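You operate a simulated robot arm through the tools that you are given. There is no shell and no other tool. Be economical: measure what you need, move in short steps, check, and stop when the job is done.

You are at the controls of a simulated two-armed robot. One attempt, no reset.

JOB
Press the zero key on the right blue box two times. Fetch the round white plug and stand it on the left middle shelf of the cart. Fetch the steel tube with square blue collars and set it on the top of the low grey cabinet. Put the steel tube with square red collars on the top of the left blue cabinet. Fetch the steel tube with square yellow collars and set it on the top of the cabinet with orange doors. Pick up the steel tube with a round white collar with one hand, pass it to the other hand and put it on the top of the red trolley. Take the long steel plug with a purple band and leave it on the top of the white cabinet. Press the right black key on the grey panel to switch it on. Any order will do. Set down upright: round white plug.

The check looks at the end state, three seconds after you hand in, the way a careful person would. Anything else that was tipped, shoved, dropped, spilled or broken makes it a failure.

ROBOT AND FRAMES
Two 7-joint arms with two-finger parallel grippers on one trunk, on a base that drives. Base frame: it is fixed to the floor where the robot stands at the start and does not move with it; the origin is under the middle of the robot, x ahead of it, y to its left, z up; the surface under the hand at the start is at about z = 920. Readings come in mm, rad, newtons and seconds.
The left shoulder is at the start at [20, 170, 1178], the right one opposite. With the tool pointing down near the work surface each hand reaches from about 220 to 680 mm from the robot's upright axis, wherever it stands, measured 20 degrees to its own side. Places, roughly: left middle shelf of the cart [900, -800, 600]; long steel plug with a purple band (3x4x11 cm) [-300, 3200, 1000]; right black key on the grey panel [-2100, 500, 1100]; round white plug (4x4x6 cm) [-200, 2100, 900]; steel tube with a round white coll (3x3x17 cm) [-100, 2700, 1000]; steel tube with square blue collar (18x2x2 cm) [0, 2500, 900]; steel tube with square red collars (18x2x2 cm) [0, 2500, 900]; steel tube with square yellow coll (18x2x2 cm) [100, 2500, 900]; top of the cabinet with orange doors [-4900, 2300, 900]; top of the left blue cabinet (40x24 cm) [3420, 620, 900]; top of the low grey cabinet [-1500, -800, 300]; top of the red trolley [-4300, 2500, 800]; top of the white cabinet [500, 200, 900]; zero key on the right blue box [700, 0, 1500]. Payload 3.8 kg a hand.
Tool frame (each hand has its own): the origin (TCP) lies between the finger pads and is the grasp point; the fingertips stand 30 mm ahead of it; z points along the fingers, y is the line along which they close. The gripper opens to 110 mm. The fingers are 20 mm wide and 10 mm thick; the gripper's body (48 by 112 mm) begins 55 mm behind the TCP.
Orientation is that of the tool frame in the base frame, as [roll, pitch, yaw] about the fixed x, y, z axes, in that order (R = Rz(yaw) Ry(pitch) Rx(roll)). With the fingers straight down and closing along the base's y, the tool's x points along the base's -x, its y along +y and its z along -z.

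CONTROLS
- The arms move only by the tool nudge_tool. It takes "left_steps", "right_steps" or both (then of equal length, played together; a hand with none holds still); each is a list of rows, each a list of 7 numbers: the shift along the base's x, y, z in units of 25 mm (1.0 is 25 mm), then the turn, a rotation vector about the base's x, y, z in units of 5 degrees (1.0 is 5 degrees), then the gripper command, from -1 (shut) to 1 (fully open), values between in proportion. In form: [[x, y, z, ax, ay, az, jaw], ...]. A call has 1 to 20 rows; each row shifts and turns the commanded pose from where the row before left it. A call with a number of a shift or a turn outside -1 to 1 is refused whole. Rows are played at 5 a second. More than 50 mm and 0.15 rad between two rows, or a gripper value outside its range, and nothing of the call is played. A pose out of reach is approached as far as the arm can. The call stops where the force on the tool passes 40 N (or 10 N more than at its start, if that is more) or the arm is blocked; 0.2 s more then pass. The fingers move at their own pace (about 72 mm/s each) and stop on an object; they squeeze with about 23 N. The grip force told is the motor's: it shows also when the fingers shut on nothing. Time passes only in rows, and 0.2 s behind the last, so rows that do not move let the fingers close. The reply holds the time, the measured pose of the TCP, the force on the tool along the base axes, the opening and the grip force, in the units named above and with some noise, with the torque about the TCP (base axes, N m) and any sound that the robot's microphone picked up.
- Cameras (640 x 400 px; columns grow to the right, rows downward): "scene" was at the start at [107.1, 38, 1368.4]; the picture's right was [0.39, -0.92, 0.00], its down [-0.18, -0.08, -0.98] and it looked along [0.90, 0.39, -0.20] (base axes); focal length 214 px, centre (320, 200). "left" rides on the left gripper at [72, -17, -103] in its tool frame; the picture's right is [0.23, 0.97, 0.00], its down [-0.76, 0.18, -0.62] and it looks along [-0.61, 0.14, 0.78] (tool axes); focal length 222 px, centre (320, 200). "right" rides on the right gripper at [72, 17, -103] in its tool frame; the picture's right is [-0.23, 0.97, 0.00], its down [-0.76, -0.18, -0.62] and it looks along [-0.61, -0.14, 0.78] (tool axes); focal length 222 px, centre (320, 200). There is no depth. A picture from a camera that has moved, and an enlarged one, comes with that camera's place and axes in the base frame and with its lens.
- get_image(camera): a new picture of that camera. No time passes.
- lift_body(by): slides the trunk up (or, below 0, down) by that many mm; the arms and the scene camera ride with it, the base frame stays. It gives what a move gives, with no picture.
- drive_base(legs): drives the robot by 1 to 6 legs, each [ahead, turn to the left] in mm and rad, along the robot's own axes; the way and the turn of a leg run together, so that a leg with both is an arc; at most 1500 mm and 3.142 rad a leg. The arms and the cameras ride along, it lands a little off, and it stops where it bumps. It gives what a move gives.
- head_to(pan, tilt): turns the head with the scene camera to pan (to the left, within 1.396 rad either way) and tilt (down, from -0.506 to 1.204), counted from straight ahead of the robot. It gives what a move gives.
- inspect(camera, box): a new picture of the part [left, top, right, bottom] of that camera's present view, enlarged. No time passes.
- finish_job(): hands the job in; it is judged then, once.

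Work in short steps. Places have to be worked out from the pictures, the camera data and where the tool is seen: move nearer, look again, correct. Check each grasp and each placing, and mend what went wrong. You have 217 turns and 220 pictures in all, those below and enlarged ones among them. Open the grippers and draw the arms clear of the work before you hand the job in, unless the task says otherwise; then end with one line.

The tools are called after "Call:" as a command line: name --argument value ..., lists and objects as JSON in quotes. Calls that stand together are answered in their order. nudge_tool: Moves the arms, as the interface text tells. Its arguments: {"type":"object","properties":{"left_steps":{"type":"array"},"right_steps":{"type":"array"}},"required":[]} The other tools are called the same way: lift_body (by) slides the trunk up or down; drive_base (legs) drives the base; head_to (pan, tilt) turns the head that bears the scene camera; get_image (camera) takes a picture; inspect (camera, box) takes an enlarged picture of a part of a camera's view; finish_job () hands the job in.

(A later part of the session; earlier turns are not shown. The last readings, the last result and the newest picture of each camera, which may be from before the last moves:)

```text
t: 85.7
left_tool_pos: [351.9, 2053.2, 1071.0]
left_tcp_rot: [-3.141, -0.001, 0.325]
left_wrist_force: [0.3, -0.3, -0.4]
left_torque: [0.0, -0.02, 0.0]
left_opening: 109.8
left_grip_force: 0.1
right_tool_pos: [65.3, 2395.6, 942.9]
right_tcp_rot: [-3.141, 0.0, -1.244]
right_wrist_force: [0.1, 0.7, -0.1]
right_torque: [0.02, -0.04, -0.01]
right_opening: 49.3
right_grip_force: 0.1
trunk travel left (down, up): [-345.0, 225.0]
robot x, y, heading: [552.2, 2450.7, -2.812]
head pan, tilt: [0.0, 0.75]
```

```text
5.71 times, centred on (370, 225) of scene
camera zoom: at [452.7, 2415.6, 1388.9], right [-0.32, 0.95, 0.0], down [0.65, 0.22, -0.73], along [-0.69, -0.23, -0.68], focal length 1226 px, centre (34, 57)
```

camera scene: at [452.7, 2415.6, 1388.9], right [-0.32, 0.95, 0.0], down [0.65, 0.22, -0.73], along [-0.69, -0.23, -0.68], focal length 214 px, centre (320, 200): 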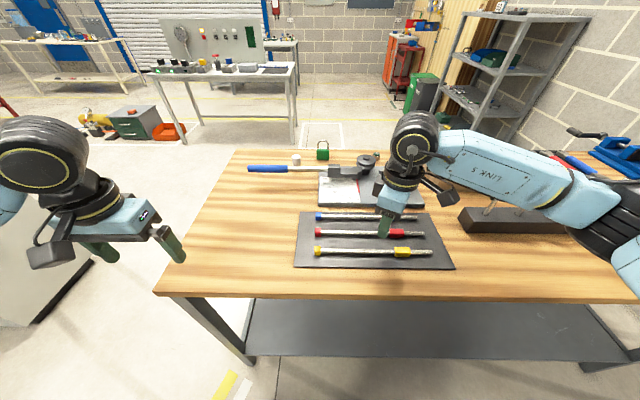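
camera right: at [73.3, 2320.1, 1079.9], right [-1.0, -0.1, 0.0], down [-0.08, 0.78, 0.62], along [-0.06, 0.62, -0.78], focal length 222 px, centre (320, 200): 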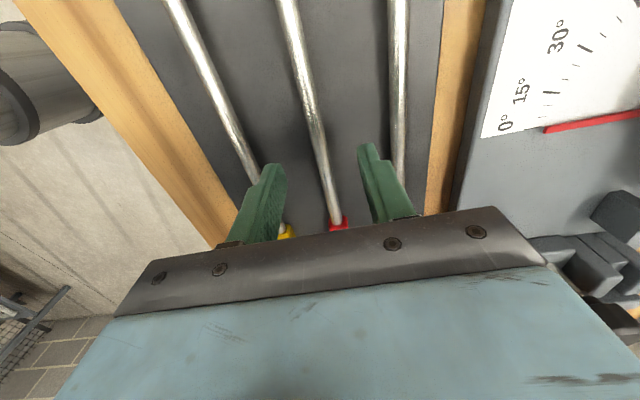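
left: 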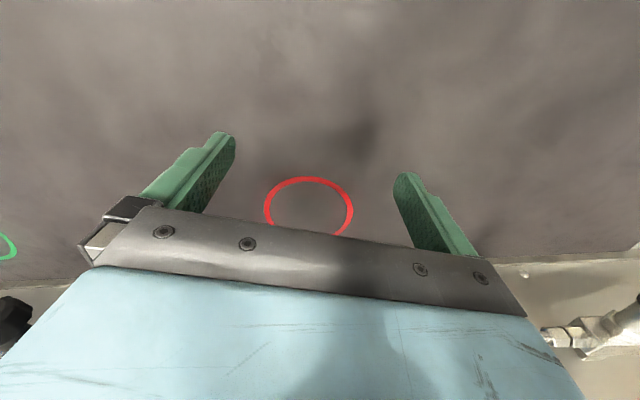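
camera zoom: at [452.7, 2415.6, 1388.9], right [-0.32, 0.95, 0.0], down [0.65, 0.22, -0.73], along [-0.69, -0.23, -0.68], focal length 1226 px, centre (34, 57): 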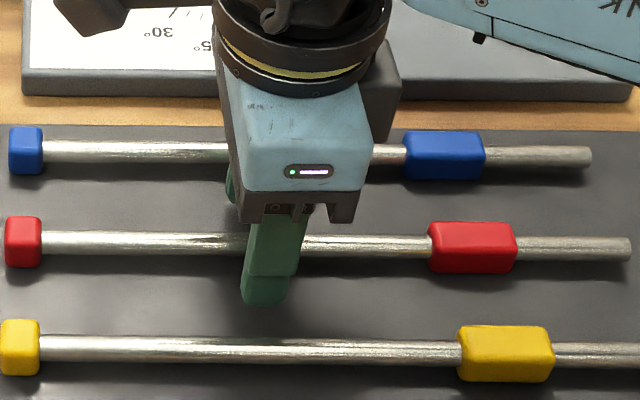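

Call:
nudge_tool --right_steps '[[0, 0, -0.15, 0, 0, 0, -0.1], [0, 0, -0.15, 0, 0, 0, -0.1], [0, 0, 0, 0, 0, 0, -0.1]]'

Call:
nudge_tool --right_steps '[[0, 0, 0, 0, 0, 0, -1], [0, 0, 0, 0, 0, 0, -1], [0, 0, 0, 0, 0, 0, -1]]'

Call:
inspect --camera "right" --box '[200, 90, 440, 240]'

```text
t: 86.5
left_tool_pos: [352.2, 2052.6, 1070.8]
left_tcp_rot: [3.141, -0.001, 0.327]
left_wrist_force: [-0.2, -0.5, 0.2]
left_torque: [0.06, 0.02, 0.01]
left_opening: 109.9
left_grip_force: 0.0
right_tool_pos: [64.1, 2396.6, 936.6]
right_tcp_rot: [3.141, 0.0, -1.243]
right_wrist_force: [0.0, 1.3, 7.2]
right_torque: [0.12, -0.19, 0.0]
right_opening: 49.3
right_grip_force: 0.1
trunk travel left (down, up): [-345.0, 225.0]
robot x, y, heading: [549.5, 2445.8, -2.813]
head pan, tilt: [0.0, 0.75]
```

```text
t: 87.2
left_tool_pos: [352.9, 2051.6, 1071.1]
left_tcp_rot: [3.141, 0.003, 0.326]
left_wrist_force: [-0.2, 0.6, -0.1]
left_torque: [0.02, 0.01, 0.01]
left_opening: 110.2
left_grip_force: 0.1
right_tool_pos: [64.0, 2394.6, 936.6]
right_tcp_rot: [3.14, -0.001, -1.245]
right_wrist_force: [4.7, 1.6, 10.2]
right_torque: [0.03, -0.2, -0.22]
right_opening: 11.5
right_grip_force: 23.1
trunk travel left (down, up): [-345.0, 225.0]
robot x, y, heading: [549.9, 2449.5, -2.82]
head pan, tilt: [0.0, 0.75]
```

```text
2.67 times, centred on (320, 165) of right
camera zoom: at [74.0, 2320.4, 1040.7], right [-1.0, -0.1, 0.0], down [-0.08, 0.78, 0.62], along [-0.06, 0.62, -0.78], focal length 592 px, centre (320, 293)
```

zoom: 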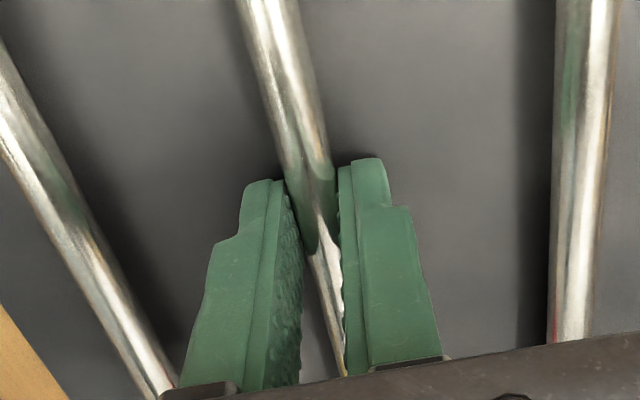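

Gripped at 11.5 mm (tube width). I lift 125 mm and check.

Call:
nudge_tool --right_steps '[[0, 0, 0.4, 0, 0, 0, -1], [0, 0, 1, 0, 0, 0, -1], [0, 0, 1, 0, 0, 0, -1], [0, 0, 1, 0, 0, 0, -1], [0, 0, 1, 0, 0, 0, -1], [0, 0, 1, 0, 0, 0, -1], [0.8, 0.3, 0.5, 0, 0, 0, -1], [0.8, 0.3, 0.5, 0, 0, 0, -1], [0.8, 0.3, 0, 0, 0, 0, -1], [0.8, 0.3, 0, 0, 0, 0, -1]]'

Call:
head_to --pan -0.5 --tilt 0.7

Call:
get_image --camera "scene"

```text
t: 89.5
left_tool_pos: [353.0, 2051.6, 1070.9]
left_tcp_rot: [3.14, 0.0, 0.325]
left_wrist_force: [1.7, -0.2, -0.4]
left_torque: [0.0, 0.0, 0.02]
left_opening: 110.0
left_grip_force: 0.1
right_tool_pos: [144.7, 2426.4, 1095.8]
right_tcp_rot: [-3.141, 0.0, -1.246]
right_wrist_force: [-0.2, 0.6, -1.3]
right_torque: [-0.03, -0.07, -0.01]
right_opening: 11.4
right_grip_force: 23.2
trunk travel left (down, up): [-345.0, 225.0]
robot x, y, heading: [550.0, 2445.9, -2.812]
head pan, tilt: [0.0, 0.75]
```

```text
t: 90.4
left_tool_pos: [351.7, 2051.5, 1070.1]
left_tcp_rot: [3.141, 0.001, 0.326]
left_wrist_force: [-0.2, -0.5, 0.4]
left_torque: [0.01, 0.04, 0.0]
left_opening: 110.0
left_grip_force: 0.0
right_tool_pos: [144.3, 2425.7, 1095.2]
right_tcp_rot: [3.141, 0.001, -1.244]
right_wrist_force: [0.1, -0.2, -1.6]
right_torque: [-0.02, -0.02, -0.04]
right_opening: 11.6
right_grip_force: 23.2
trunk travel left (down, up): [-345.0, 225.0]
robot x, y, heading: [549.8, 2446.6, -2.817]
head pan, tilt: [-0.499, 0.7]
```

```text
189 pictures are left
camera scene: at [447.3, 2456.7, 1393.2], right [0.17, 0.99, 0.0], down [0.63, -0.11, -0.76], along [-0.75, 0.13, -0.64], focal length 214 px, centre (320, 200)
```

scene: 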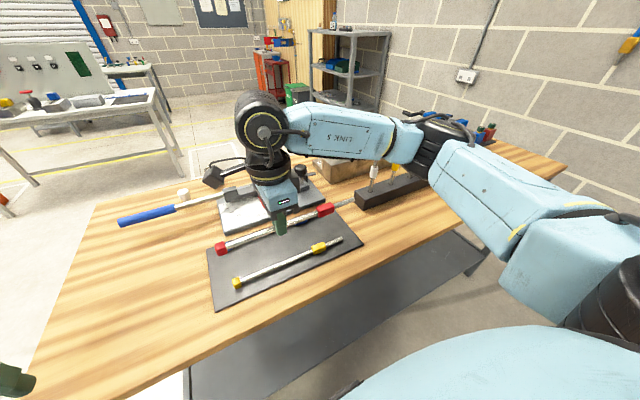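

Red tube is held well. I back off, drive along the bench to its far end and face it again, to reach the purple plug with the left hand.

Call:
drive_base --legs '[[-150, 0], [0, -1.57], [1000, 0], [0, 1.57]]'

Call:
head_to --pan 0.2 --tilt 0.7

Call:
get_image --camera "scene"

```text
t: 104.2
left_tool_pos: [172.9, 3061.8, 1071.0]
left_tcp_rot: [3.141, -0.001, 0.305]
left_wrist_force: [0.3, 0.0, 0.2]
left_torque: [-0.02, 0.01, -0.03]
left_opening: 109.9
left_grip_force: 0.1
right_tool_pos: [-24.7, 3440.1, 1095.2]
right_tcp_rot: [-3.141, 0.0, -1.266]
right_wrist_force: [1.0, -0.3, -1.0]
right_torque: [-0.07, 0.0, -0.03]
right_opening: 11.0
right_grip_force: 23.1
trunk travel left (down, up): [-345.0, 225.0]
robot x, y, heading: [384.3, 3454.4, -2.832]
head pan, tilt: [-0.499, 0.7]
```

```text
t: 105.3
left_tool_pos: [173.5, 3061.2, 1070.2]
left_tcp_rot: [-3.14, 0.001, 0.305]
left_wrist_force: [0.9, 0.9, 0.5]
left_torque: [-0.02, -0.01, -0.01]
left_opening: 110.0
left_grip_force: 0.0
right_tool_pos: [-25.4, 3440.6, 1094.0]
right_tcp_rot: [3.141, -0.001, -1.265]
right_wrist_force: [-0.1, 0.1, -1.5]
right_torque: [-0.04, -0.04, 0.01]
right_opening: 11.3
right_grip_force: 23.4
trunk travel left (down, up): [-345.0, 225.0]
robot x, y, heading: [381.5, 3451.7, -2.836]
head pan, tilt: [0.201, 0.7]
```

```text
188 pictures are left
camera scene: at [286.6, 3407.3, 1393.2], right [-0.48, 0.87, 0.0], down [0.56, 0.31, -0.76], along [-0.67, -0.37, -0.64], focal length 214 px, centre (320, 200)
```

scene: 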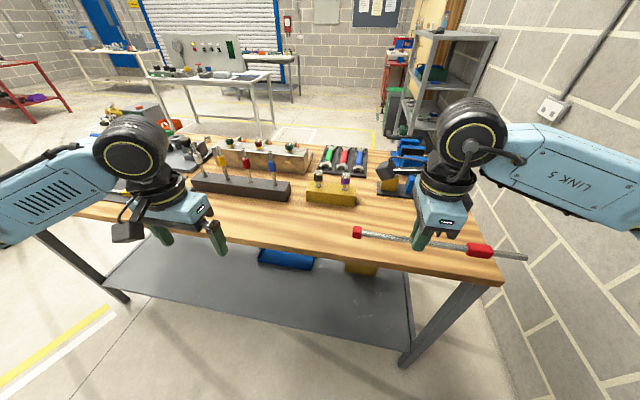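

The purple plug stands in the yellow block ahead. I enlarge it.

Call:
inspect --camera "scene" --box '[290, 150, 380, 220]'

Call:
get_image --camera "left"

```text
5.71 times, centred on (335, 185) of scene
camera zoom: at [286.6, 3407.3, 1393.2], right [-0.48, 0.87, 0.0], down [0.56, 0.31, -0.76], along [-0.67, -0.37, -0.64], focal length 1226 px, centre (234, 286)
```

zoom: 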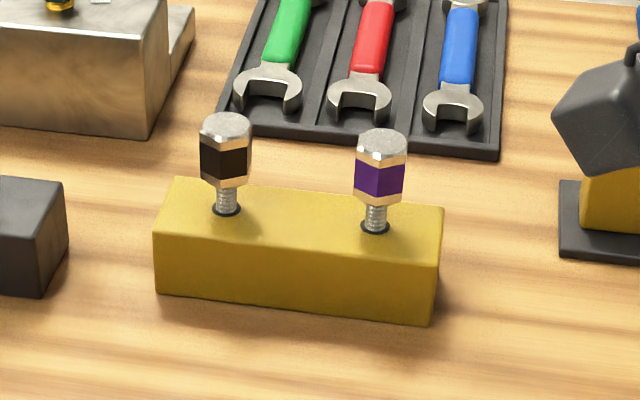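

```text
186 pictures are left
camera left: at [236.9, 3100.0, 1174.0], right [0.51, -0.86, 0.0], down [-0.67, -0.4, 0.62], along [-0.54, -0.32, -0.78], focal length 222 px, centre (320, 200)
```

left: 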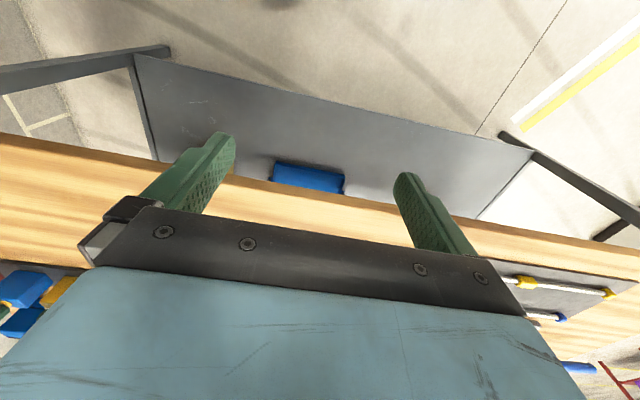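

Purple plug is near (−275, 3193, 985). I raise the trunk so the hands clear the standing tubes, then drive 180 mm closer.

Call:
lift_body --by 170

Call:
drive_base --legs '[[170, 0]]'

```text
t: 107.2
left_tool_pos: [173.7, 3060.3, 1239.8]
left_tcp_rot: [-3.141, -0.001, 0.305]
left_wrist_force: [-0.2, 0.3, 0.2]
left_torque: [0.02, -0.03, 0.0]
left_opening: 110.2
left_grip_force: 0.0
right_tool_pos: [-26.7, 3440.4, 1263.8]
right_tcp_rot: [3.141, 0.0, -1.265]
right_wrist_force: [1.6, 0.5, -1.7]
right_torque: [-0.04, -0.02, 0.04]
right_opening: 11.3
right_grip_force: 23.4
trunk travel left (down, up): [-515.0, 55.0]
robot x, y, heading: [381.1, 3453.5, -2.838]
head pan, tilt: [0.201, 0.7]
```

```text
t: 108.7
left_tool_pos: [10.9, 3010.2, 1239.2]
left_tcp_rot: [-3.142, 0.001, 0.304]
left_wrist_force: [-0.2, -0.8, -0.4]
left_torque: [0.01, 0.01, 0.0]
left_opening: 109.8
left_grip_force: 0.1
right_tool_pos: [-188.3, 3389.9, 1264.5]
right_tcp_rot: [-3.14, 0.0, -1.266]
right_wrist_force: [-0.8, 0.6, -0.5]
right_torque: [-0.06, 0.01, -0.02]
right_opening: 11.2
right_grip_force: 22.9
trunk travel left (down, up): [-515.0, 55.0]
robot x, y, heading: [217.8, 3403.3, -2.838]
head pan, tilt: [0.201, 0.7]
```

Call:
nudge_tool --left_steps '[[-1, 0.64, 0, 0, 0, 0, 0.1], [-1, 0.64, 0, 0, 0, 0, 0.1], [-1, 0.64, 0, 0, 0, 0, 0.1], [-1, 0.64, 0, 0, 0, 0, 0.1], [-1, 0.64, 0, 0, 0, 0, 0.1], [-1, 0.64, 0, 0, 0, 0, 0.1], [-1, 0.64, 0, 0, 0, 0, 0.1], [-1, 0.64, 0, 0, 0, 0, 0.1], [-1, 0.64, -1, 0, 0, 0, 0.1], [-1, 0.64, -1, 0, 0, 0, 0.1], [-0.8, 0.64, -1, 0, 0, 0, 0.1]]' --right_steps '[[0.5, 0.5, 0, 0, 0, 0, -1], [0.5, 0.5, 0, 0, 0, 0, -1], [0.5, 0.5, 0, 0, 0, 0, -1], [0.5, 0.5, 0, 0, 0, 0, -1], [0, 0.5, 0, 0, 0, 0, -1], [0, 0.5, 0, 0, 0, 0, -1], [0, 0, 0, 0, 0, 0, -1], [0, 0, 0, 0, 0, 0, -1], [0, 0, 0, 0, 0, 0, -1], [0, 0, 0, 0, 0, 0, -1], [0, 0, 0, 0, 0, 0, -1]]'

Call:
get_image --camera "left"

Call:
get_image --camera "scene"

```text
t: 111.1
left_tool_pos: [-258.1, 3188.5, 1163.5]
left_tcp_rot: [-3.142, 0.0, 0.303]
left_wrist_force: [0.3, -0.5, -0.2]
left_torque: [0.0, 0.02, 0.0]
left_opening: 60.4
left_grip_force: 0.1
right_tool_pos: [-137.9, 3466.1, 1263.2]
right_tcp_rot: [-3.141, 0.0, -1.266]
right_wrist_force: [0.3, 0.0, -0.9]
right_torque: [-0.02, 0.0, -0.01]
right_opening: 11.5
right_grip_force: 23.2
trunk travel left (down, up): [-515.0, 55.0]
robot x, y, heading: [216.8, 3401.5, -2.836]
head pan, tilt: [0.201, 0.7]
```

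```text
185 pictures are left
camera left: at [-195.1, 3226.0, 1267.8], right [0.51, -0.86, 0.0], down [-0.67, -0.4, 0.62], along [-0.54, -0.32, -0.78], focal length 222 px, centre (320, 200)
```

left: 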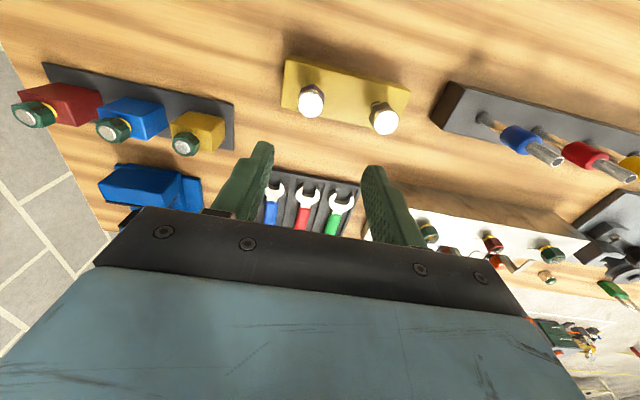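

```text
184 pictures are left
camera scene: at [124.1, 3357.2, 1563.2], right [-0.48, 0.88, 0.0], down [0.56, 0.31, -0.76], along [-0.67, -0.37, -0.64], focal length 214 px, centre (320, 200)
```

scene: 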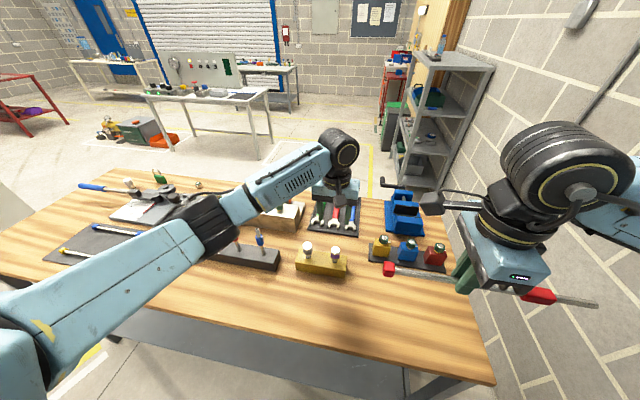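

Both cameras put the purple plug's top at (−260, 3200, 1010). I shift over it, descend to z≈992 with fingers 60 mm open and look before closing.

Call:
nudge_tool --left_steps '[[-0.08, 0.46, -0.5, 0, 0, 0, 0.1], [0, 0, -1, 0, 0, 0, 0.1], [0, 0, -1, 0, 0, 0, 0.1], [0, 0, -1, 0, 0, 0, 0.1], [0, 0, -1, 0, 0, 0, 0.1], [0, 0, -1, 0, 0, 0, 0.1], [0, 0, -0.8, 0, 0, 0, 0.1], [0, 0, -0.5, 0, 0, 0, 0.1], [0, 0, 0, 0, 0, 0, 0.1]]'

Call:
get_image --camera "left"

Call:
inspect --camera "scene" --box '[270, 180, 390, 280]'

```text
t: 113.1
left_tool_pos: [-261.1, 3198.1, 995.1]
left_tcp_rot: [-3.14, -0.001, 0.303]
left_wrist_force: [-0.1, -0.1, 0.4]
left_torque: [-0.03, -0.01, 0.01]
left_opening: 60.5
left_grip_force: 0.1
right_tool_pos: [-137.5, 3465.2, 1264.1]
right_tcp_rot: [3.141, 0.0, -1.267]
right_wrist_force: [-0.2, -0.7, -1.2]
right_torque: [-0.04, 0.01, 0.0]
right_opening: 11.2
right_grip_force: 22.7
trunk travel left (down, up): [-515.0, 55.0]
robot x, y, heading: [218.5, 3403.0, -2.838]
head pan, tilt: [0.201, 0.7]
```

```text
183 pictures are left
camera left: at [-197.9, 3236.5, 1098.3], right [0.51, -0.86, 0.0], down [-0.67, -0.4, 0.62], along [-0.54, -0.32, -0.78], focal length 222 px, centre (320, 200)
```

left: 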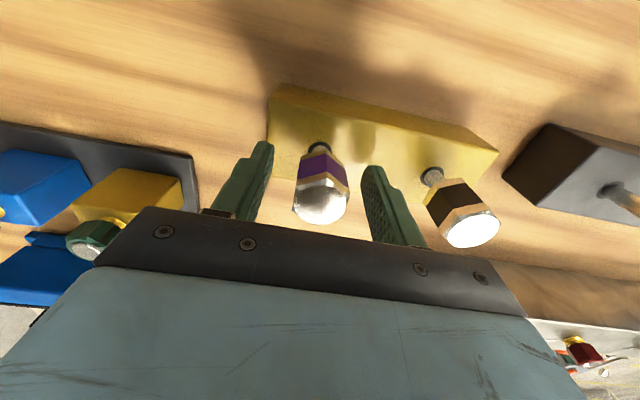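

```text
4.00 times, centred on (330, 230) of scene
camera zoom: at [124.7, 3356.3, 1563.2], right [-0.48, 0.88, 0.0], down [0.56, 0.31, -0.76], along [-0.67, -0.37, -0.64], focal length 858 px, centre (280, 80)
```

zoom: 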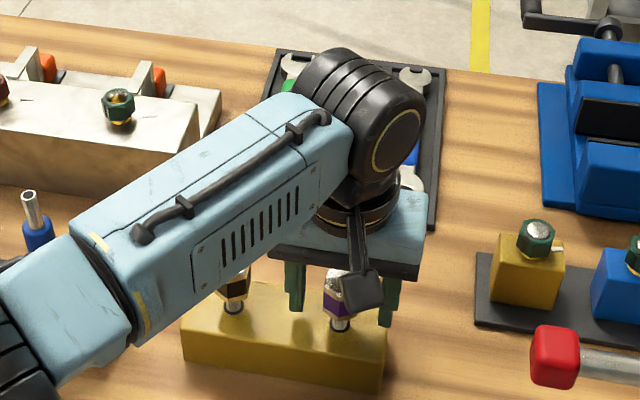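

The plug is centred between the fingers. I close, then lift.

Call:
nudge_tool --left_steps '[[0, 0, -0.2, 0, 0, 0, 0.1], [0, 0, 0, 0, 0, 0, -1], [0, 0, 0, 0, 0, 0, -1], [0, 0, 0, 0, 0, 0, -1]]'

Call:
nudge_tool --left_steps '[[0, 0, 0.5, 0, 0, 0, -1], [0, 0, 1, 0, 0, 0, -1], [0, 0, 1, 0, 0, 0, -1], [0, 0, 1, 0, 0, 0, -1], [0, 0, 1, 0, 0, 0, -1], [0, 0, 1, 0, 0, 0, -1], [0, 0, 1, 0, 0, 0, -1], [0, 0, 1, 0, 0, 0, -1], [0, 0, 1, 0, 0, 0, -1], [0, 0, 1, 0, 0, 0, -1]]'

Call:
get_image --camera "left"

```text
t: 114.1
left_tool_pos: [-261.8, 3198.1, 989.9]
left_tcp_rot: [3.142, 0.001, 0.304]
left_wrist_force: [-1.1, -1.4, 1.0]
left_torque: [-0.05, 0.08, -0.02]
left_opening: 27.7
left_grip_force: 23.1
right_tool_pos: [-138.0, 3465.0, 1262.9]
right_tcp_rot: [-3.141, 0.0, -1.266]
right_wrist_force: [-0.3, -0.2, -0.2]
right_torque: [-0.04, -0.02, -0.04]
right_opening: 11.3
right_grip_force: 22.8
trunk travel left (down, up): [-515.0, 55.0]
robot x, y, heading: [218.9, 3404.6, -2.84]
head pan, tilt: [0.201, 0.7]
```

```text
t: 116.3
left_tool_pos: [-259.8, 3198.3, 1229.2]
left_tcp_rot: [-3.141, -0.002, 0.303]
left_wrist_force: [-0.6, 0.0, -0.2]
left_torque: [-0.03, 0.03, 0.02]
left_opening: 28.0
left_grip_force: 23.3
right_tool_pos: [-138.4, 3464.0, 1263.9]
right_tcp_rot: [3.14, 0.0, -1.267]
right_wrist_force: [-0.6, 0.1, -1.8]
right_torque: [-0.03, -0.02, 0.0]
right_opening: 11.4
right_grip_force: 22.6
trunk travel left (down, up): [-515.0, 55.0]
robot x, y, heading: [218.4, 3399.6, -2.837]
head pan, tilt: [0.201, 0.7]
```

```text
181 pictures are left
camera left: at [-197.4, 3236.8, 1332.1], right [0.51, -0.86, 0.0], down [-0.67, -0.4, 0.62], along [-0.54, -0.32, -0.78], focal length 222 px, centre (320, 200)
```

left: 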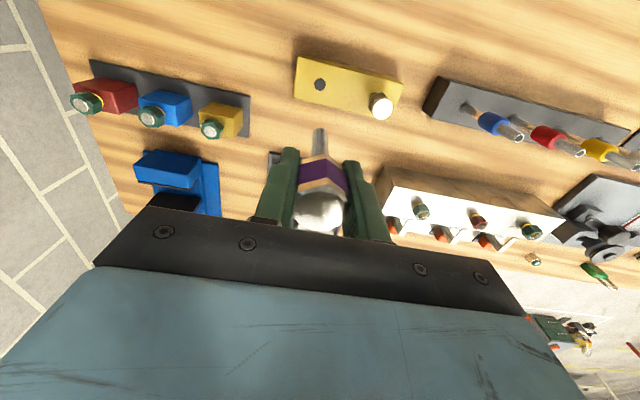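

Purple plug is lifted out cleanly. I draw the left hand back, reverse away from the bench, and drive to the left end of the white cabinet.

Call:
nudge_tool --left_steps '[[1, 0, 0, 0, 0, 0, -1], [1, -0.3, 0, 0, 0, 0, -1], [1, -0.3, 0, 0, 0, 0, -1], [1, -0.3, 0, 0, 0, 0, -1], [1, -0.3, 0, 0, 0, 0, -1], [1, -0.3, 0, 0, 0, 0, -1], [1, -0.3, 0, 0, 0, 0, -1]]'

Call:
drive_base --legs '[[-300, 0], [0, 1.536], [800, 0], [798, 0], [0, -1.087], [658, 0]]'

Call:
drive_base --legs '[[0, 0.817]]'

Call:
head_to --pan 0.0 --tilt 0.6

Call:
get_image --camera "scene"

```text
t: 117.9
left_tool_pos: [-86.7, 3153.0, 1228.2]
left_tcp_rot: [-3.139, -0.001, 0.303]
left_wrist_force: [0.1, 0.5, -1.4]
left_torque: [-0.03, 0.02, -0.01]
left_opening: 27.4
left_grip_force: 23.5
right_tool_pos: [-137.1, 3464.3, 1264.6]
right_tcp_rot: [3.141, 0.0, -1.268]
right_wrist_force: [0.1, 0.0, -0.9]
right_torque: [-0.03, -0.04, -0.03]
right_opening: 11.2
right_grip_force: 23.3
trunk travel left (down, up): [-515.0, 55.0]
robot x, y, heading: [221.7, 3403.5, -2.839]
head pan, tilt: [0.201, 0.7]
```

```text
t: 137.3
left_tool_pos: [287.7, 1166.3, 1227.0]
left_tcp_rot: [3.141, -0.001, 0.767]
left_wrist_force: [0.9, 0.5, -0.8]
left_torque: [-0.01, -0.01, 0.02]
left_opening: 27.8
left_grip_force: 22.5
right_tool_pos: [103.9, 1422.4, 1263.4]
right_tcp_rot: [-3.14, -0.002, -0.806]
right_wrist_force: [0.7, -0.9, -1.4]
right_torque: [-0.01, -0.03, 0.0]
right_opening: 11.0
right_grip_force: 22.9
trunk travel left (down, up): [-515.0, 55.0]
robot x, y, heading: [451.1, 1518.1, -2.375]
head pan, tilt: [0.201, 0.7]
```

```text
t: 139.9
left_tool_pos: [601.5, 1159.9, 1228.5]
left_tcp_rot: [-3.14, 0.0, 1.584]
left_wrist_force: [-0.4, -0.2, -1.0]
left_torque: [0.02, -0.02, 0.02]
left_opening: 27.7
left_grip_force: 22.7
right_tool_pos: [287.3, 1201.1, 1264.6]
right_tcp_rot: [3.141, 0.0, 0.013]
right_wrist_force: [0.5, 0.9, -0.4]
right_torque: [-0.02, -0.05, 0.0]
right_opening: 11.2
right_grip_force: 23.1
trunk travel left (down, up): [-515.0, 55.0]
robot x, y, heading: [451.7, 1521.4, -1.562]
head pan, tilt: [0.201, 0.7]
```

```text
t: 140.6
left_tool_pos: [600.6, 1161.3, 1227.8]
left_tcp_rot: [-3.141, 0.0, 1.583]
left_wrist_force: [0.2, 0.4, -2.1]
left_torque: [0.01, 0.0, -0.02]
left_opening: 27.7
left_grip_force: 23.1
right_tool_pos: [287.6, 1200.1, 1264.4]
right_tcp_rot: [-3.141, 0.0, 0.012]
right_wrist_force: [-0.1, -0.2, -1.7]
right_torque: [0.01, -0.03, -0.02]
right_opening: 11.3
right_grip_force: 23.0
trunk travel left (down, up): [-515.0, 55.0]
robot x, y, heading: [449.8, 1523.3, -1.558]
head pan, tilt: [0.0, 0.6]
```

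```text
180 pictures are left
camera scene: at [452.2, 1415.9, 1571.8], right [-1.0, -0.01, 0.0], down [-0.01, 0.57, -0.82], along [0.01, -0.82, -0.57], focal length 214 px, centre (320, 200)
```

scene: 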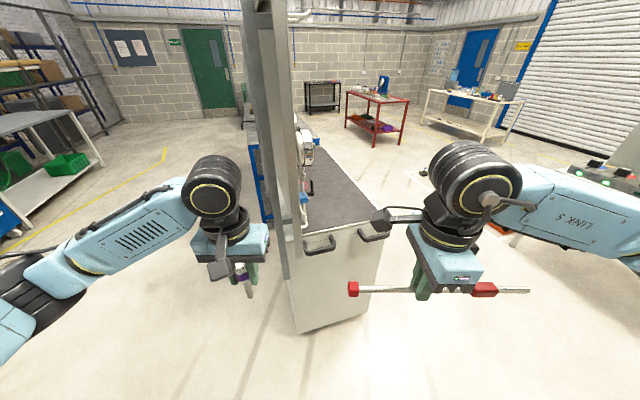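

The cabinet's left end has handles and the panel post beside it, so the front side (as at the start) is roomier. I drive round to face it from the front.

Call:
drive_base --legs '[[0, -1.04], [818, 0], [0, 1.027], [850, 0], [0, 1.571], [180, 0]]'

Call:
head_to --pan 0.1 --tilt 0.8

Call:
get_image --camera "scene"

```text
t: 159.3
left_tool_pos: [320.4, 410.6, 1226.6]
left_tcp_rot: [3.142, 0.001, -3.118]
left_wrist_force: [0.0, 0.1, -2.3]
left_torque: [-0.01, 0.0, 0.02]
left_opening: 27.5
left_grip_force: 23.3
right_tool_pos: [283.4, 97.5, 1264.2]
right_tcp_rot: [-3.139, 0.0, 1.595]
right_wrist_force: [0.5, 0.0, -1.3]
right_torque: [0.03, 0.0, 0.05]
right_opening: 11.0
right_grip_force: 22.8
trunk travel left (down, up): [-515.0, 55.0]
robot x, y, heading: [-41.7, 257.1, 0.019]
head pan, tilt: [0.0, 0.6]
```

```text
t: 160.0
left_tool_pos: [320.0, 410.2, 1226.5]
left_tcp_rot: [-3.139, 0.0, -3.119]
left_wrist_force: [0.1, 0.3, -2.5]
left_torque: [-0.01, 0.04, 0.01]
left_opening: 27.7
left_grip_force: 22.5
right_tool_pos: [282.3, 97.2, 1262.5]
right_tcp_rot: [-3.14, 0.0, 1.595]
right_wrist_force: [0.0, 0.4, -2.0]
right_torque: [0.05, -0.02, 0.0]
right_opening: 11.2
right_grip_force: 22.7
trunk travel left (down, up): [-515.0, 55.0]
robot x, y, heading: [-40.4, 258.4, 0.025]
head pan, tilt: [0.099, 0.799]
```

```text
179 pictures are left
camera scene: at [58.9, 267.9, 1555.0], right [0.12, -0.99, 0.0], down [-0.71, -0.09, -0.7], along [0.69, 0.09, -0.72], focal length 214 px, centre (320, 200)
```

scene: 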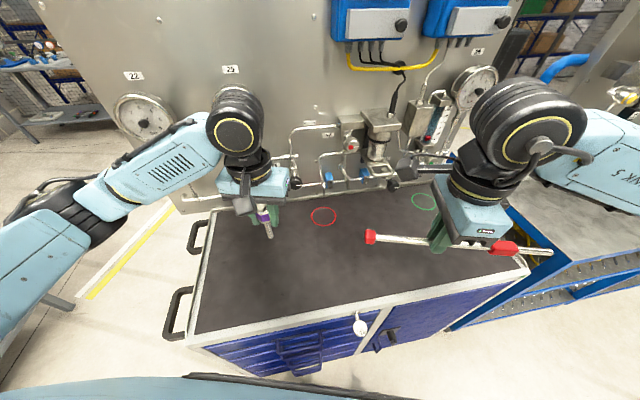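

The top spans x≈280–620. I tilt the left hand to point forward (20° below level) at (400, 330) so the plug can be laid down, then lower the trunk 200 mm.

Call:
nudge_tool --left_steps '[[0.22, -0.22, 0, 0, -1, 0, -1], [0.22, -0.22, 0, 0, -1, 0, -1], [0.22, -0.22, 0, 0, -1, 0, -1], [0.22, -0.22, 0, 0, -1, 0, -1], [0.22, -0.22, 0, 0, -1, 0, -1], [0.22, -0.22, 0, 0, -1, 0, -1], [0.22, -0.22, 0, 0, -1, 0, -1], [0.22, -0.22, 0, 0, -1, 0, -1], [0.22, -0.22, 0, 0, -1, 0, -1], [0.22, -0.22, 0, 0, -1, 0, -1], [0.22, -0.22, 0, 0, -1, 0, -1], [0.22, -0.22, 0, 0, -1, 0, -1], [0.22, -0.22, 0, 0, -1, 0, -1], [0.22, -0.22, 0, 0, -1, 0, -1]]'

Call:
lift_body --by -200

Call:
get_image --camera "scene"

```text
t: 163.0
left_tool_pos: [396.3, 333.9, 1227.9]
left_tcp_rot: [-3.076, 1.223, -3.074]
left_wrist_force: [-0.6, 0.3, -1.6]
left_torque: [0.02, -0.01, -0.02]
left_opening: 27.6
left_grip_force: 23.2
right_tool_pos: [281.9, 97.6, 1264.8]
right_tcp_rot: [3.141, -0.002, 1.594]
right_wrist_force: [-0.2, 0.0, -0.5]
right_torque: [0.05, -0.01, 0.0]
right_opening: 10.9
right_grip_force: 23.2
trunk travel left (down, up): [-515.0, 55.0]
robot x, y, heading: [-43.8, 254.2, 0.023]
head pan, tilt: [0.099, 0.799]
```

```text
t: 165.2
left_tool_pos: [395.6, 334.3, 1040.7]
left_tcp_rot: [-3.126, 1.248, -3.108]
left_wrist_force: [0.3, 0.3, -1.6]
left_torque: [-0.01, 0.01, 0.02]
left_opening: 27.6
left_grip_force: 23.1
right_tool_pos: [276.3, 91.7, 1067.3]
right_tcp_rot: [3.133, -0.008, 1.595]
right_wrist_force: [-0.3, 0.3, -0.5]
right_torque: [0.05, 0.02, -0.04]
right_opening: 11.1
right_grip_force: 22.8
trunk travel left (down, up): [-315.0, 255.0]
robot x, y, heading: [-44.7, 256.2, 0.02]
head pan, tilt: [0.099, 0.799]
```

```text
178 pictures are left
camera scene: at [50.9, 260.1, 1357.9], right [0.12, -0.99, -0.01], down [-0.71, -0.08, -0.7], along [0.7, 0.09, -0.71], focal length 214 px, centre (320, 200)
```

scene: 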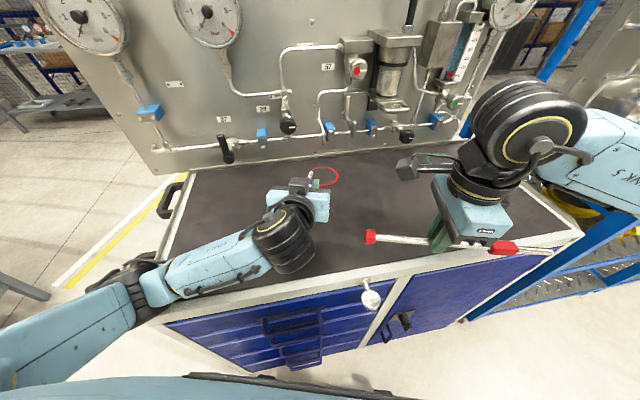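

The lift fell short and the pose tilted slightly, so the left forearm seems to be resting on the cabinet edge. I raise the trunk back 60 mm.

Call:
lift_body --by 60

Call:
get_image --camera "scene"

```text
t: 166.2
left_tool_pos: [396.8, 333.8, 1087.4]
left_tcp_rot: [-3.077, 1.219, -3.073]
left_wrist_force: [0.1, -0.2, -2.0]
left_torque: [-0.03, 0.02, 0.02]
left_opening: 27.9
left_grip_force: 22.9
right_tool_pos: [282.8, 97.0, 1123.3]
right_tcp_rot: [-3.141, 0.0, 1.593]
right_wrist_force: [-0.1, -0.2, -1.4]
right_torque: [0.1, 0.0, -0.03]
right_opening: 11.1
right_grip_force: 22.6
trunk travel left (down, up): [-375.0, 195.0]
robot x, y, heading: [-39.7, 253.4, 0.019]
head pan, tilt: [0.099, 0.799]
```

```text
177 pictures are left
camera scene: at [58.7, 267.3, 1414.7], right [0.12, -0.99, 0.0], down [-0.71, -0.09, -0.7], along [0.69, 0.09, -0.72], focal length 214 px, centre (320, 200)
```

scene: 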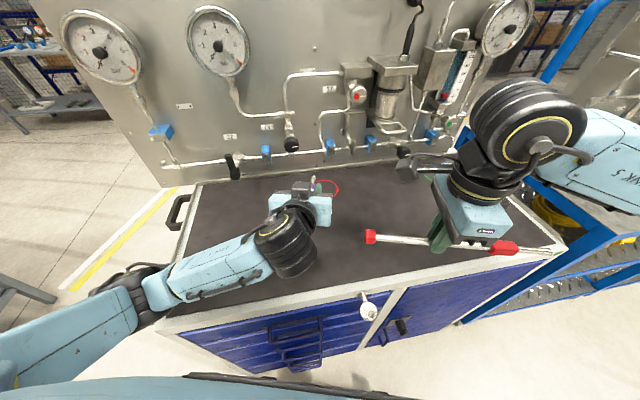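

Clear again and the cabinet looks undisturbed. I raise the trunk so the elbow stays high and then lower only the hand.

Call:
lift_body --by 140

Call:
nudge_tool --left_steps '[[0, 0, -1, 0, 0, 0, -1], [0, 0, -1, 0, 0, 0, -1], [0, 0, -1, 0, 0, 0, -1], [0, 0, -1, 0, 0, 0, -1], [0, 0, -1, 0, 0, 0, -1], [0, 0, -1, 0, 0, 0, -1], [0, 0, -1, 0, 0, 0, -1], [0, 0, -0.5, 0, 0, 0, -1]]'

Call:
get_image --camera "scene"

```text
t: 167.8
left_tool_pos: [397.2, 334.6, 1227.2]
left_tcp_rot: [-3.079, 1.22, -3.073]
left_wrist_force: [0.0, 0.0, -1.7]
left_torque: [-0.01, 0.03, 0.02]
left_opening: 27.7
left_grip_force: 22.7
right_tool_pos: [282.4, 97.1, 1263.5]
right_tcp_rot: [3.141, 0.0, 1.595]
right_wrist_force: [0.6, -0.1, -1.6]
right_torque: [0.06, -0.02, 0.01]
right_opening: 11.3
right_grip_force: 23.6
trunk travel left (down, up): [-515.0, 55.0]
robot x, y, heading: [-40.0, 260.0, 0.024]
head pan, tilt: [0.099, 0.799]
```

```text
t: 169.6
left_tool_pos: [396.5, 333.5, 1039.6]
left_tcp_rot: [-3.077, 1.221, -3.072]
left_wrist_force: [0.3, -0.2, -2.2]
left_torque: [-0.04, 0.05, 0.06]
left_opening: 27.4
left_grip_force: 23.0
right_tool_pos: [283.0, 96.7, 1263.4]
right_tcp_rot: [3.141, -0.002, 1.595]
right_wrist_force: [-0.5, -0.4, -1.5]
right_torque: [0.04, -0.01, 0.01]
right_opening: 11.3
right_grip_force: 22.6
trunk travel left (down, up): [-515.0, 55.0]
robot x, y, heading: [-42.3, 256.0, 0.023]
head pan, tilt: [0.099, 0.799]
```

```text
176 pictures are left
camera scene: at [58.8, 267.7, 1554.9], right [0.12, -0.99, 0.0], down [-0.71, -0.09, -0.7], along [0.69, 0.09, -0.72], focal length 214 px, centre (320, 200)
```

scene: 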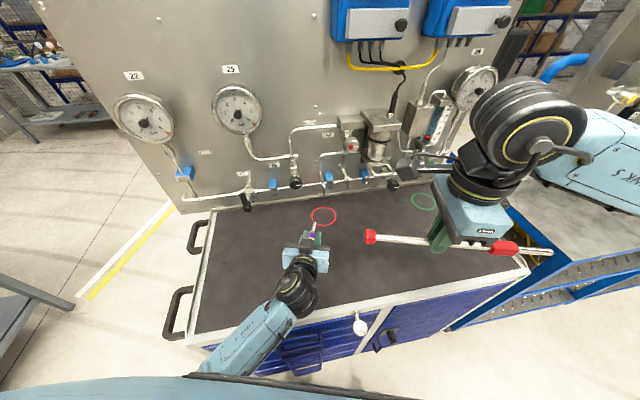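

Call:
nudge_tool --left_steps '[[0, 0, -0.6, 0, 0, 0, -1], [0, 0, -0.6, 0, 0, 0, -1], [0, 0, -0.6, 0, 0, 0, -1], [0, 0, -0.6, 0, 0, 0, -1]]'

Call:
get_image --camera "left"

Call:
inspect --camera "scene" --box '[190, 200, 390, 390]'

```text
t: 170.6
left_tool_pos: [398.3, 333.6, 980.2]
left_tcp_rot: [-3.077, 1.223, -3.072]
left_wrist_force: [-0.5, 0.0, -1.2]
left_torque: [-0.04, -0.01, 0.0]
left_opening: 27.6
left_grip_force: 23.2
right_tool_pos: [281.7, 96.1, 1264.7]
right_tcp_rot: [3.141, 0.0, 1.596]
right_wrist_force: [-0.9, 0.5, -1.5]
right_torque: [0.06, 0.02, 0.0]
right_opening: 10.9
right_grip_force: 23.1
trunk travel left (down, up): [-515.0, 55.0]
robot x, y, heading: [-40.4, 258.6, 0.022]
head pan, tilt: [0.099, 0.799]
```

```text
175 pictures are left
camera left: at [274.6, 316.2, 948.0], right [-0.09, 0.97, -0.24], down [-0.33, 0.2, 0.92], along [0.94, 0.16, 0.3], focal length 222 px, centre (320, 200)
```

left: 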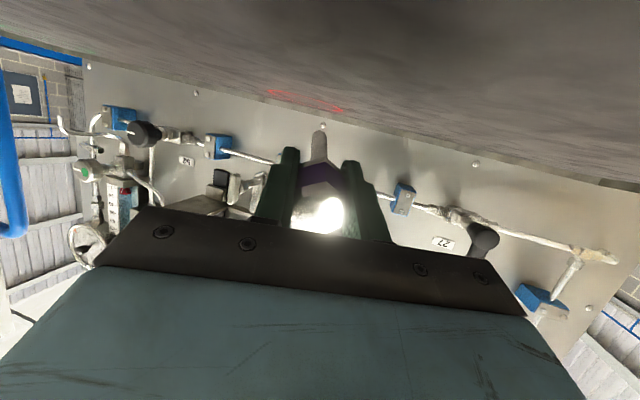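

```text
2.11 times, centred on (290, 295) of scene
camera zoom: at [59.1, 267.6, 1554.9], right [0.12, -0.99, 0.0], down [-0.71, -0.09, -0.7], along [0.69, 0.09, -0.72], focal length 452 px, centre (383, 0)
```

zoom: 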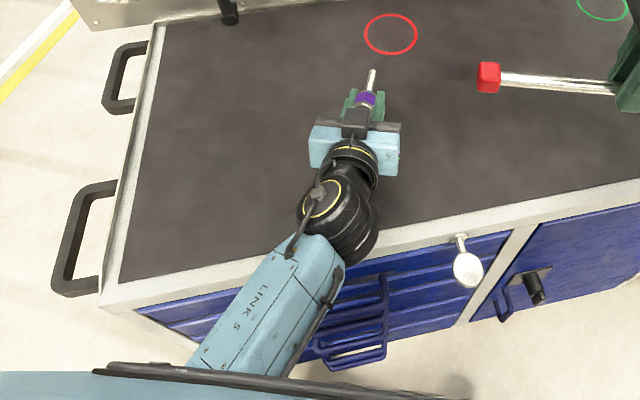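

The wrist camera hangs low, so I ease the tilt to 30° below level, then lower until the plug's tip touches.

Call:
nudge_tool --left_steps '[[0, 0, 0.2, 0, 1, 0, -1], [0, 0, 0, 0, 1, 0, -1], [0, 0, -0.2, 0, 0, 0, -1], [0, 0, -0.2, 0, 0, 0, -1], [0, 0, 0, 0, 0, 0, -1]]'

Call:
nudge_tool --left_steps '[[0, 0, -0.1, 0, 0, 0, -1], [0, 0, -0.1, 0, 0, 0, -1], [0, 0, -0.1, 0, 0, 0, -1], [0, 0, 0, 0, 0, 0, -1]]'

```text
t: 171.8
left_tool_pos: [397.8, 335.0, 976.6]
left_tcp_rot: [-3.1, 1.048, -3.096]
left_wrist_force: [-0.9, 1.1, -1.8]
left_torque: [0.0, -0.02, -0.04]
left_opening: 27.7
left_grip_force: 22.8
right_tool_pos: [282.7, 98.8, 1264.9]
right_tcp_rot: [-3.141, 0.0, 1.593]
right_wrist_force: [-0.5, 0.0, -1.8]
right_torque: [0.03, -0.02, 0.03]
right_opening: 11.0
right_grip_force: 22.7
trunk travel left (down, up): [-515.0, 55.0]
robot x, y, heading: [-43.3, 254.8, 0.026]
head pan, tilt: [0.099, 0.799]
```

```text
t: 172.8
left_tool_pos: [397.2, 333.6, 967.8]
left_tcp_rot: [-3.1, 1.046, -3.096]
left_wrist_force: [0.3, -0.1, -1.3]
left_torque: [0.03, 0.03, 0.0]
left_opening: 27.7
left_grip_force: 23.2
right_tool_pos: [282.7, 96.4, 1264.9]
right_tcp_rot: [3.141, 0.0, 1.596]
right_wrist_force: [0.1, 0.1, -0.9]
right_torque: [0.05, 0.02, 0.04]
right_opening: 11.0
right_grip_force: 22.8
trunk travel left (down, up): [-515.0, 55.0]
robot x, y, heading: [-45.4, 258.4, 0.023]
head pan, tilt: [0.099, 0.799]
```

No contact yet; I go down further in 3 mm steps.

Call:
nudge_tool --left_steps '[[0, 0, -0.12, 0, 0, 0, -1], [0, 0, -0.12, 0, 0, 0, -1], [0, 0, -0.12, 0, 0, 0, -1], [0, 0, 0, 0, 0, 0, -1]]'

Call:
inspect --camera "left" --box '[220, 60, 420, 260]'

```text
t: 173.8
left_tool_pos: [397.4, 333.6, 960.0]
left_tcp_rot: [-3.099, 1.051, -3.093]
left_wrist_force: [-2.8, 1.7, 8.7]
left_torque: [0.05, -0.61, 0.09]
left_opening: 27.8
left_grip_force: 23.2
right_tool_pos: [280.9, 97.4, 1263.7]
right_tcp_rot: [-3.141, 0.0, 1.596]
right_wrist_force: [0.3, -0.3, -0.8]
right_torque: [0.05, 0.0, -0.04]
right_opening: 10.9
right_grip_force: 23.0
trunk travel left (down, up): [-515.0, 55.0]
robot x, y, heading: [-41.8, 260.3, 0.023]
head pan, tilt: [0.099, 0.799]
```

```text
2.00 times, centred on (320, 160) of left
camera zoom: at [270.9, 315.1, 949.6], right [-0.12, 0.97, -0.22], down [-0.17, 0.2, 0.97], along [0.98, 0.16, 0.14], focal length 444 px, centre (320, 280)
```

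zoom: 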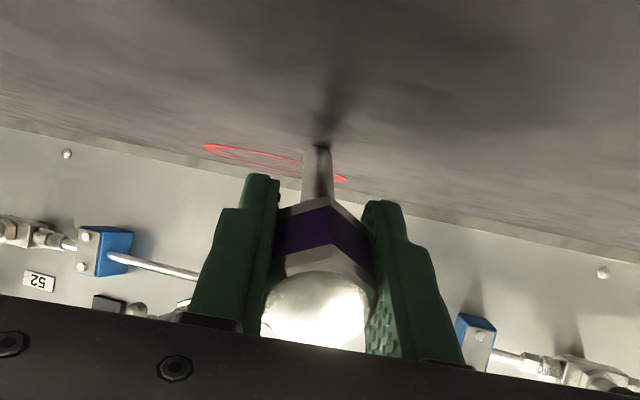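

The tip has touched (8.7 N). I open the fingers and look.

Call:
nudge_tool --left_steps '[[0, 0, 0.1, 0, 0, 0, -0.3], [0, 0, 0, 0, 0, 0, 0.1], [0, 0, 0, 0, 0, 0, 0.3], [0, 0, 0, 0, 0, 0, 0.3]]'

Call:
inspect --camera "left" --box '[170, 60, 470, 260]'

Call:
inspect --camera "scene" --box '[250, 190, 390, 290]'

```text
t: 174.8
left_tool_pos: [396.6, 333.2, 961.8]
left_tcp_rot: [-3.1, 1.047, -3.095]
left_wrist_force: [0.8, 0.8, 0.1]
left_torque: [-0.01, 0.05, 0.0]
left_opening: 71.6
left_grip_force: 0.1
right_tool_pos: [281.3, 97.3, 1263.8]
right_tcp_rot: [3.141, 0.002, 1.596]
right_wrist_force: [0.3, -1.1, -1.7]
right_torque: [0.08, -0.02, 0.01]
right_opening: 11.0
right_grip_force: 22.9
trunk travel left (down, up): [-515.0, 55.0]
robot x, y, heading: [-42.9, 256.2, 0.025]
head pan, tilt: [0.099, 0.799]
```

```text
2.00 times, centred on (320, 160) of left
camera zoom: at [270.6, 315.2, 950.7], right [-0.12, 0.97, -0.22], down [-0.16, 0.2, 0.97], along [0.98, 0.16, 0.13], focal length 444 px, centre (320, 280)
```

zoom: 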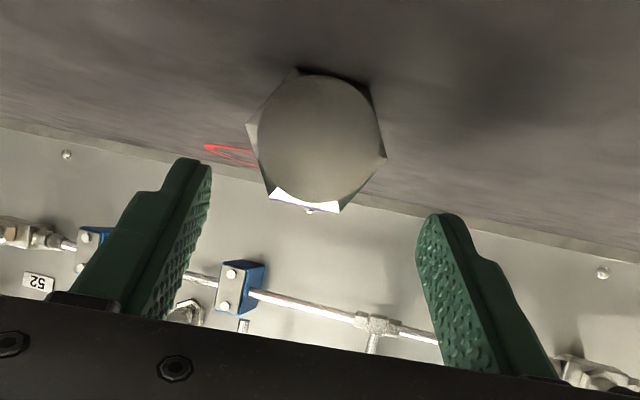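

```text
4.00 times, centred on (320, 240) of scene
camera zoom: at [58.9, 267.9, 1554.9], right [0.12, -0.99, 0.0], down [-0.71, -0.09, -0.7], along [0.69, 0.09, -0.72], focal length 858 px, centre (320, 40)
```

zoom: 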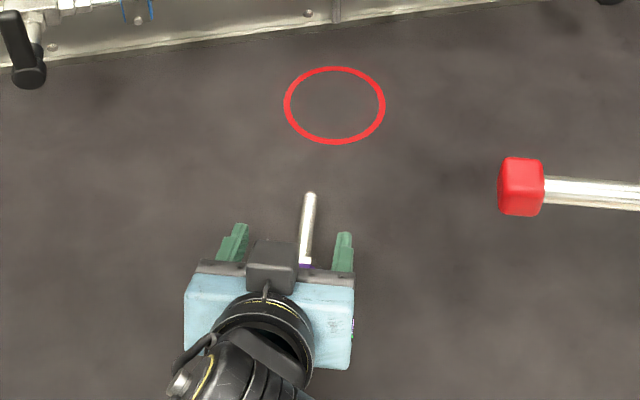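

The plug lies on the white cabinet's top. I raise the left hand straight up, turn it back to pointing down and confirm.

Call:
nudge_tool --left_steps '[[0, 0, 0.5, 0, 0, 0, 0.3], [0, 0, 1, 0, 0, 0, 0.3], [0, 0, 1, 0, 0, 0, 0.3], [0, 0, 1, 0, 0, 0, 0.3], [0, 0, 1, 0, 0, 0, 0.3], [0, 0, 1, 0, 0, 0, 0.3], [0, 0, 1, 0, 0, 0, 0.3], [0, 0, 1, 0, 0, 0, 0.3], [0, 0.3, 1, 0, 1, 0, 0.3], [0, 0.3, 1, 0, 1, 0, 0.3], [0, 0.3, 1, 0, 1, 0, 0.3], [-0.3, 0.3, 1, 0, 1, 0, 0.3], [-0.3, 0.3, 0, 0, 1, 0, 0.3], [-0.3, 0.3, 0, 0, 1, 0, 0.3], [-0.3, 0.3, 0, 0, 1, 0, 0.3], [-0.3, 0.3, 0, 0, 1, 0, 0.3], [-0.3, 0.3, 0, 0, 1, 0, 0.3], [-0.3, 0.3, 0, 0, 1, 0, 0.3], [0, 0, 0, 0, 1, 0, 0.3], [0, 0, 0, 0, 1, 0, 0.3]]'

Call:
get_image --camera "scene"

```text
t: 179.2
left_tool_pos: [415.5, 435.7, 1070.7]
left_tcp_rot: [3.092, -0.021, -3.095]
left_wrist_force: [0.1, -0.7, -0.2]
left_torque: [0.01, 0.01, 0.01]
left_opening: 71.4
left_grip_force: 0.2
left hand out of reach, approached as far as the arm can: row 13, 14, 15, 16, 17, 18, 19, 20
right_tool_pos: [282.2, 96.8, 1265.4]
right_tcp_rot: [3.14, 0.0, 1.595]
right_wrist_force: [-0.4, -0.9, -1.9]
right_torque: [0.04, 0.0, 0.02]
right_opening: 11.0
right_grip_force: 23.3
trunk travel left (down, up): [-515.0, 55.0]
robot x, y, heading: [-43.2, 257.9, 0.021]
head pan, tilt: [0.099, 0.799]
stopped in row 20 (left hand): the arm was blocked; the commanded pose is now the measured one
```

```text
170 pictures are left
camera scene: at [58.5, 267.9, 1555.0], right [0.12, -0.99, 0.0], down [-0.71, -0.09, -0.7], along [0.69, 0.09, -0.72], focal length 214 px, centre (320, 200)
```

scene: 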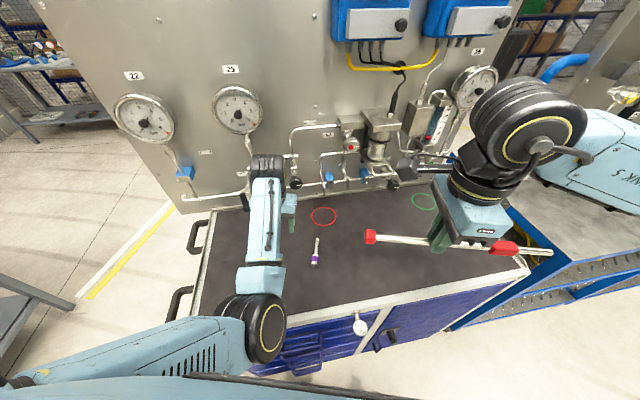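

The purple plug lies well on the cabinet. The left arm ended in an awkward elbow posture, so I ease the hand outward and up in small steps.

Call:
nudge_tool --left_steps '[[0, 0.5, 0.5, 0, 0, 0, 0.3], [0, 0.5, 0.5, 0, 0, 0, 0.3], [0, 0.5, 0.5, 0, 0, 0, 0.3], [0, 0.5, 0.5, 0, 0, 0, 0.3], [0, 0.5, 0.5, 0, 0, 0, 0.3], [0, 0.5, 0.5, 0, 0, 0, 0.3]]'

Call:
get_image --camera "scene"

```text
t: 180.8
left_tool_pos: [431.8, 543.4, 1119.4]
left_tcp_rot: [3.053, -0.023, -3.063]
left_wrist_force: [0.2, -0.5, -0.5]
left_torque: [-0.02, -0.02, -0.01]
left_opening: 71.6
left_grip_force: 0.1
left hand out of reach, approached as far as the arm can: row 2, 3, 4, 5, 6
right_tool_pos: [281.9, 97.9, 1263.6]
right_tcp_rot: [3.141, 0.0, 1.596]
right_wrist_force: [0.0, 0.5, -1.7]
right_torque: [0.04, 0.01, 0.04]
right_opening: 11.0
right_grip_force: 22.9
trunk travel left (down, up): [-515.0, 55.0]
robot x, y, heading: [-43.4, 256.6, 0.026]
head pan, tilt: [0.099, 0.799]
stopped in row 6 (left hand): the arm was blocked; the commanded pose is now the measured one
```

```text
169 pictures are left
camera scene: at [58.9, 267.9, 1554.9], right [0.12, -0.99, 0.0], down [-0.71, -0.09, -0.7], along [0.69, 0.09, -0.72], focal length 214 px, centre (320, 200)
```

scene: 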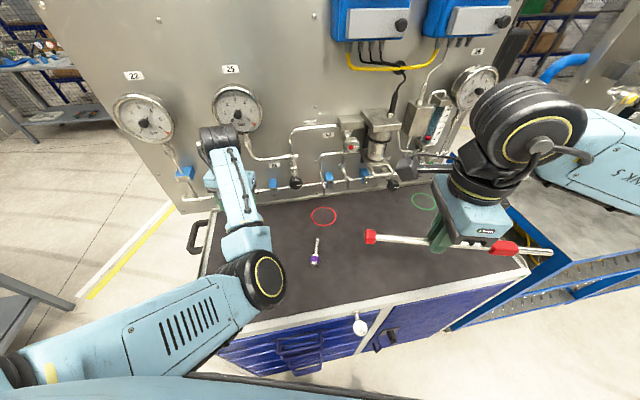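

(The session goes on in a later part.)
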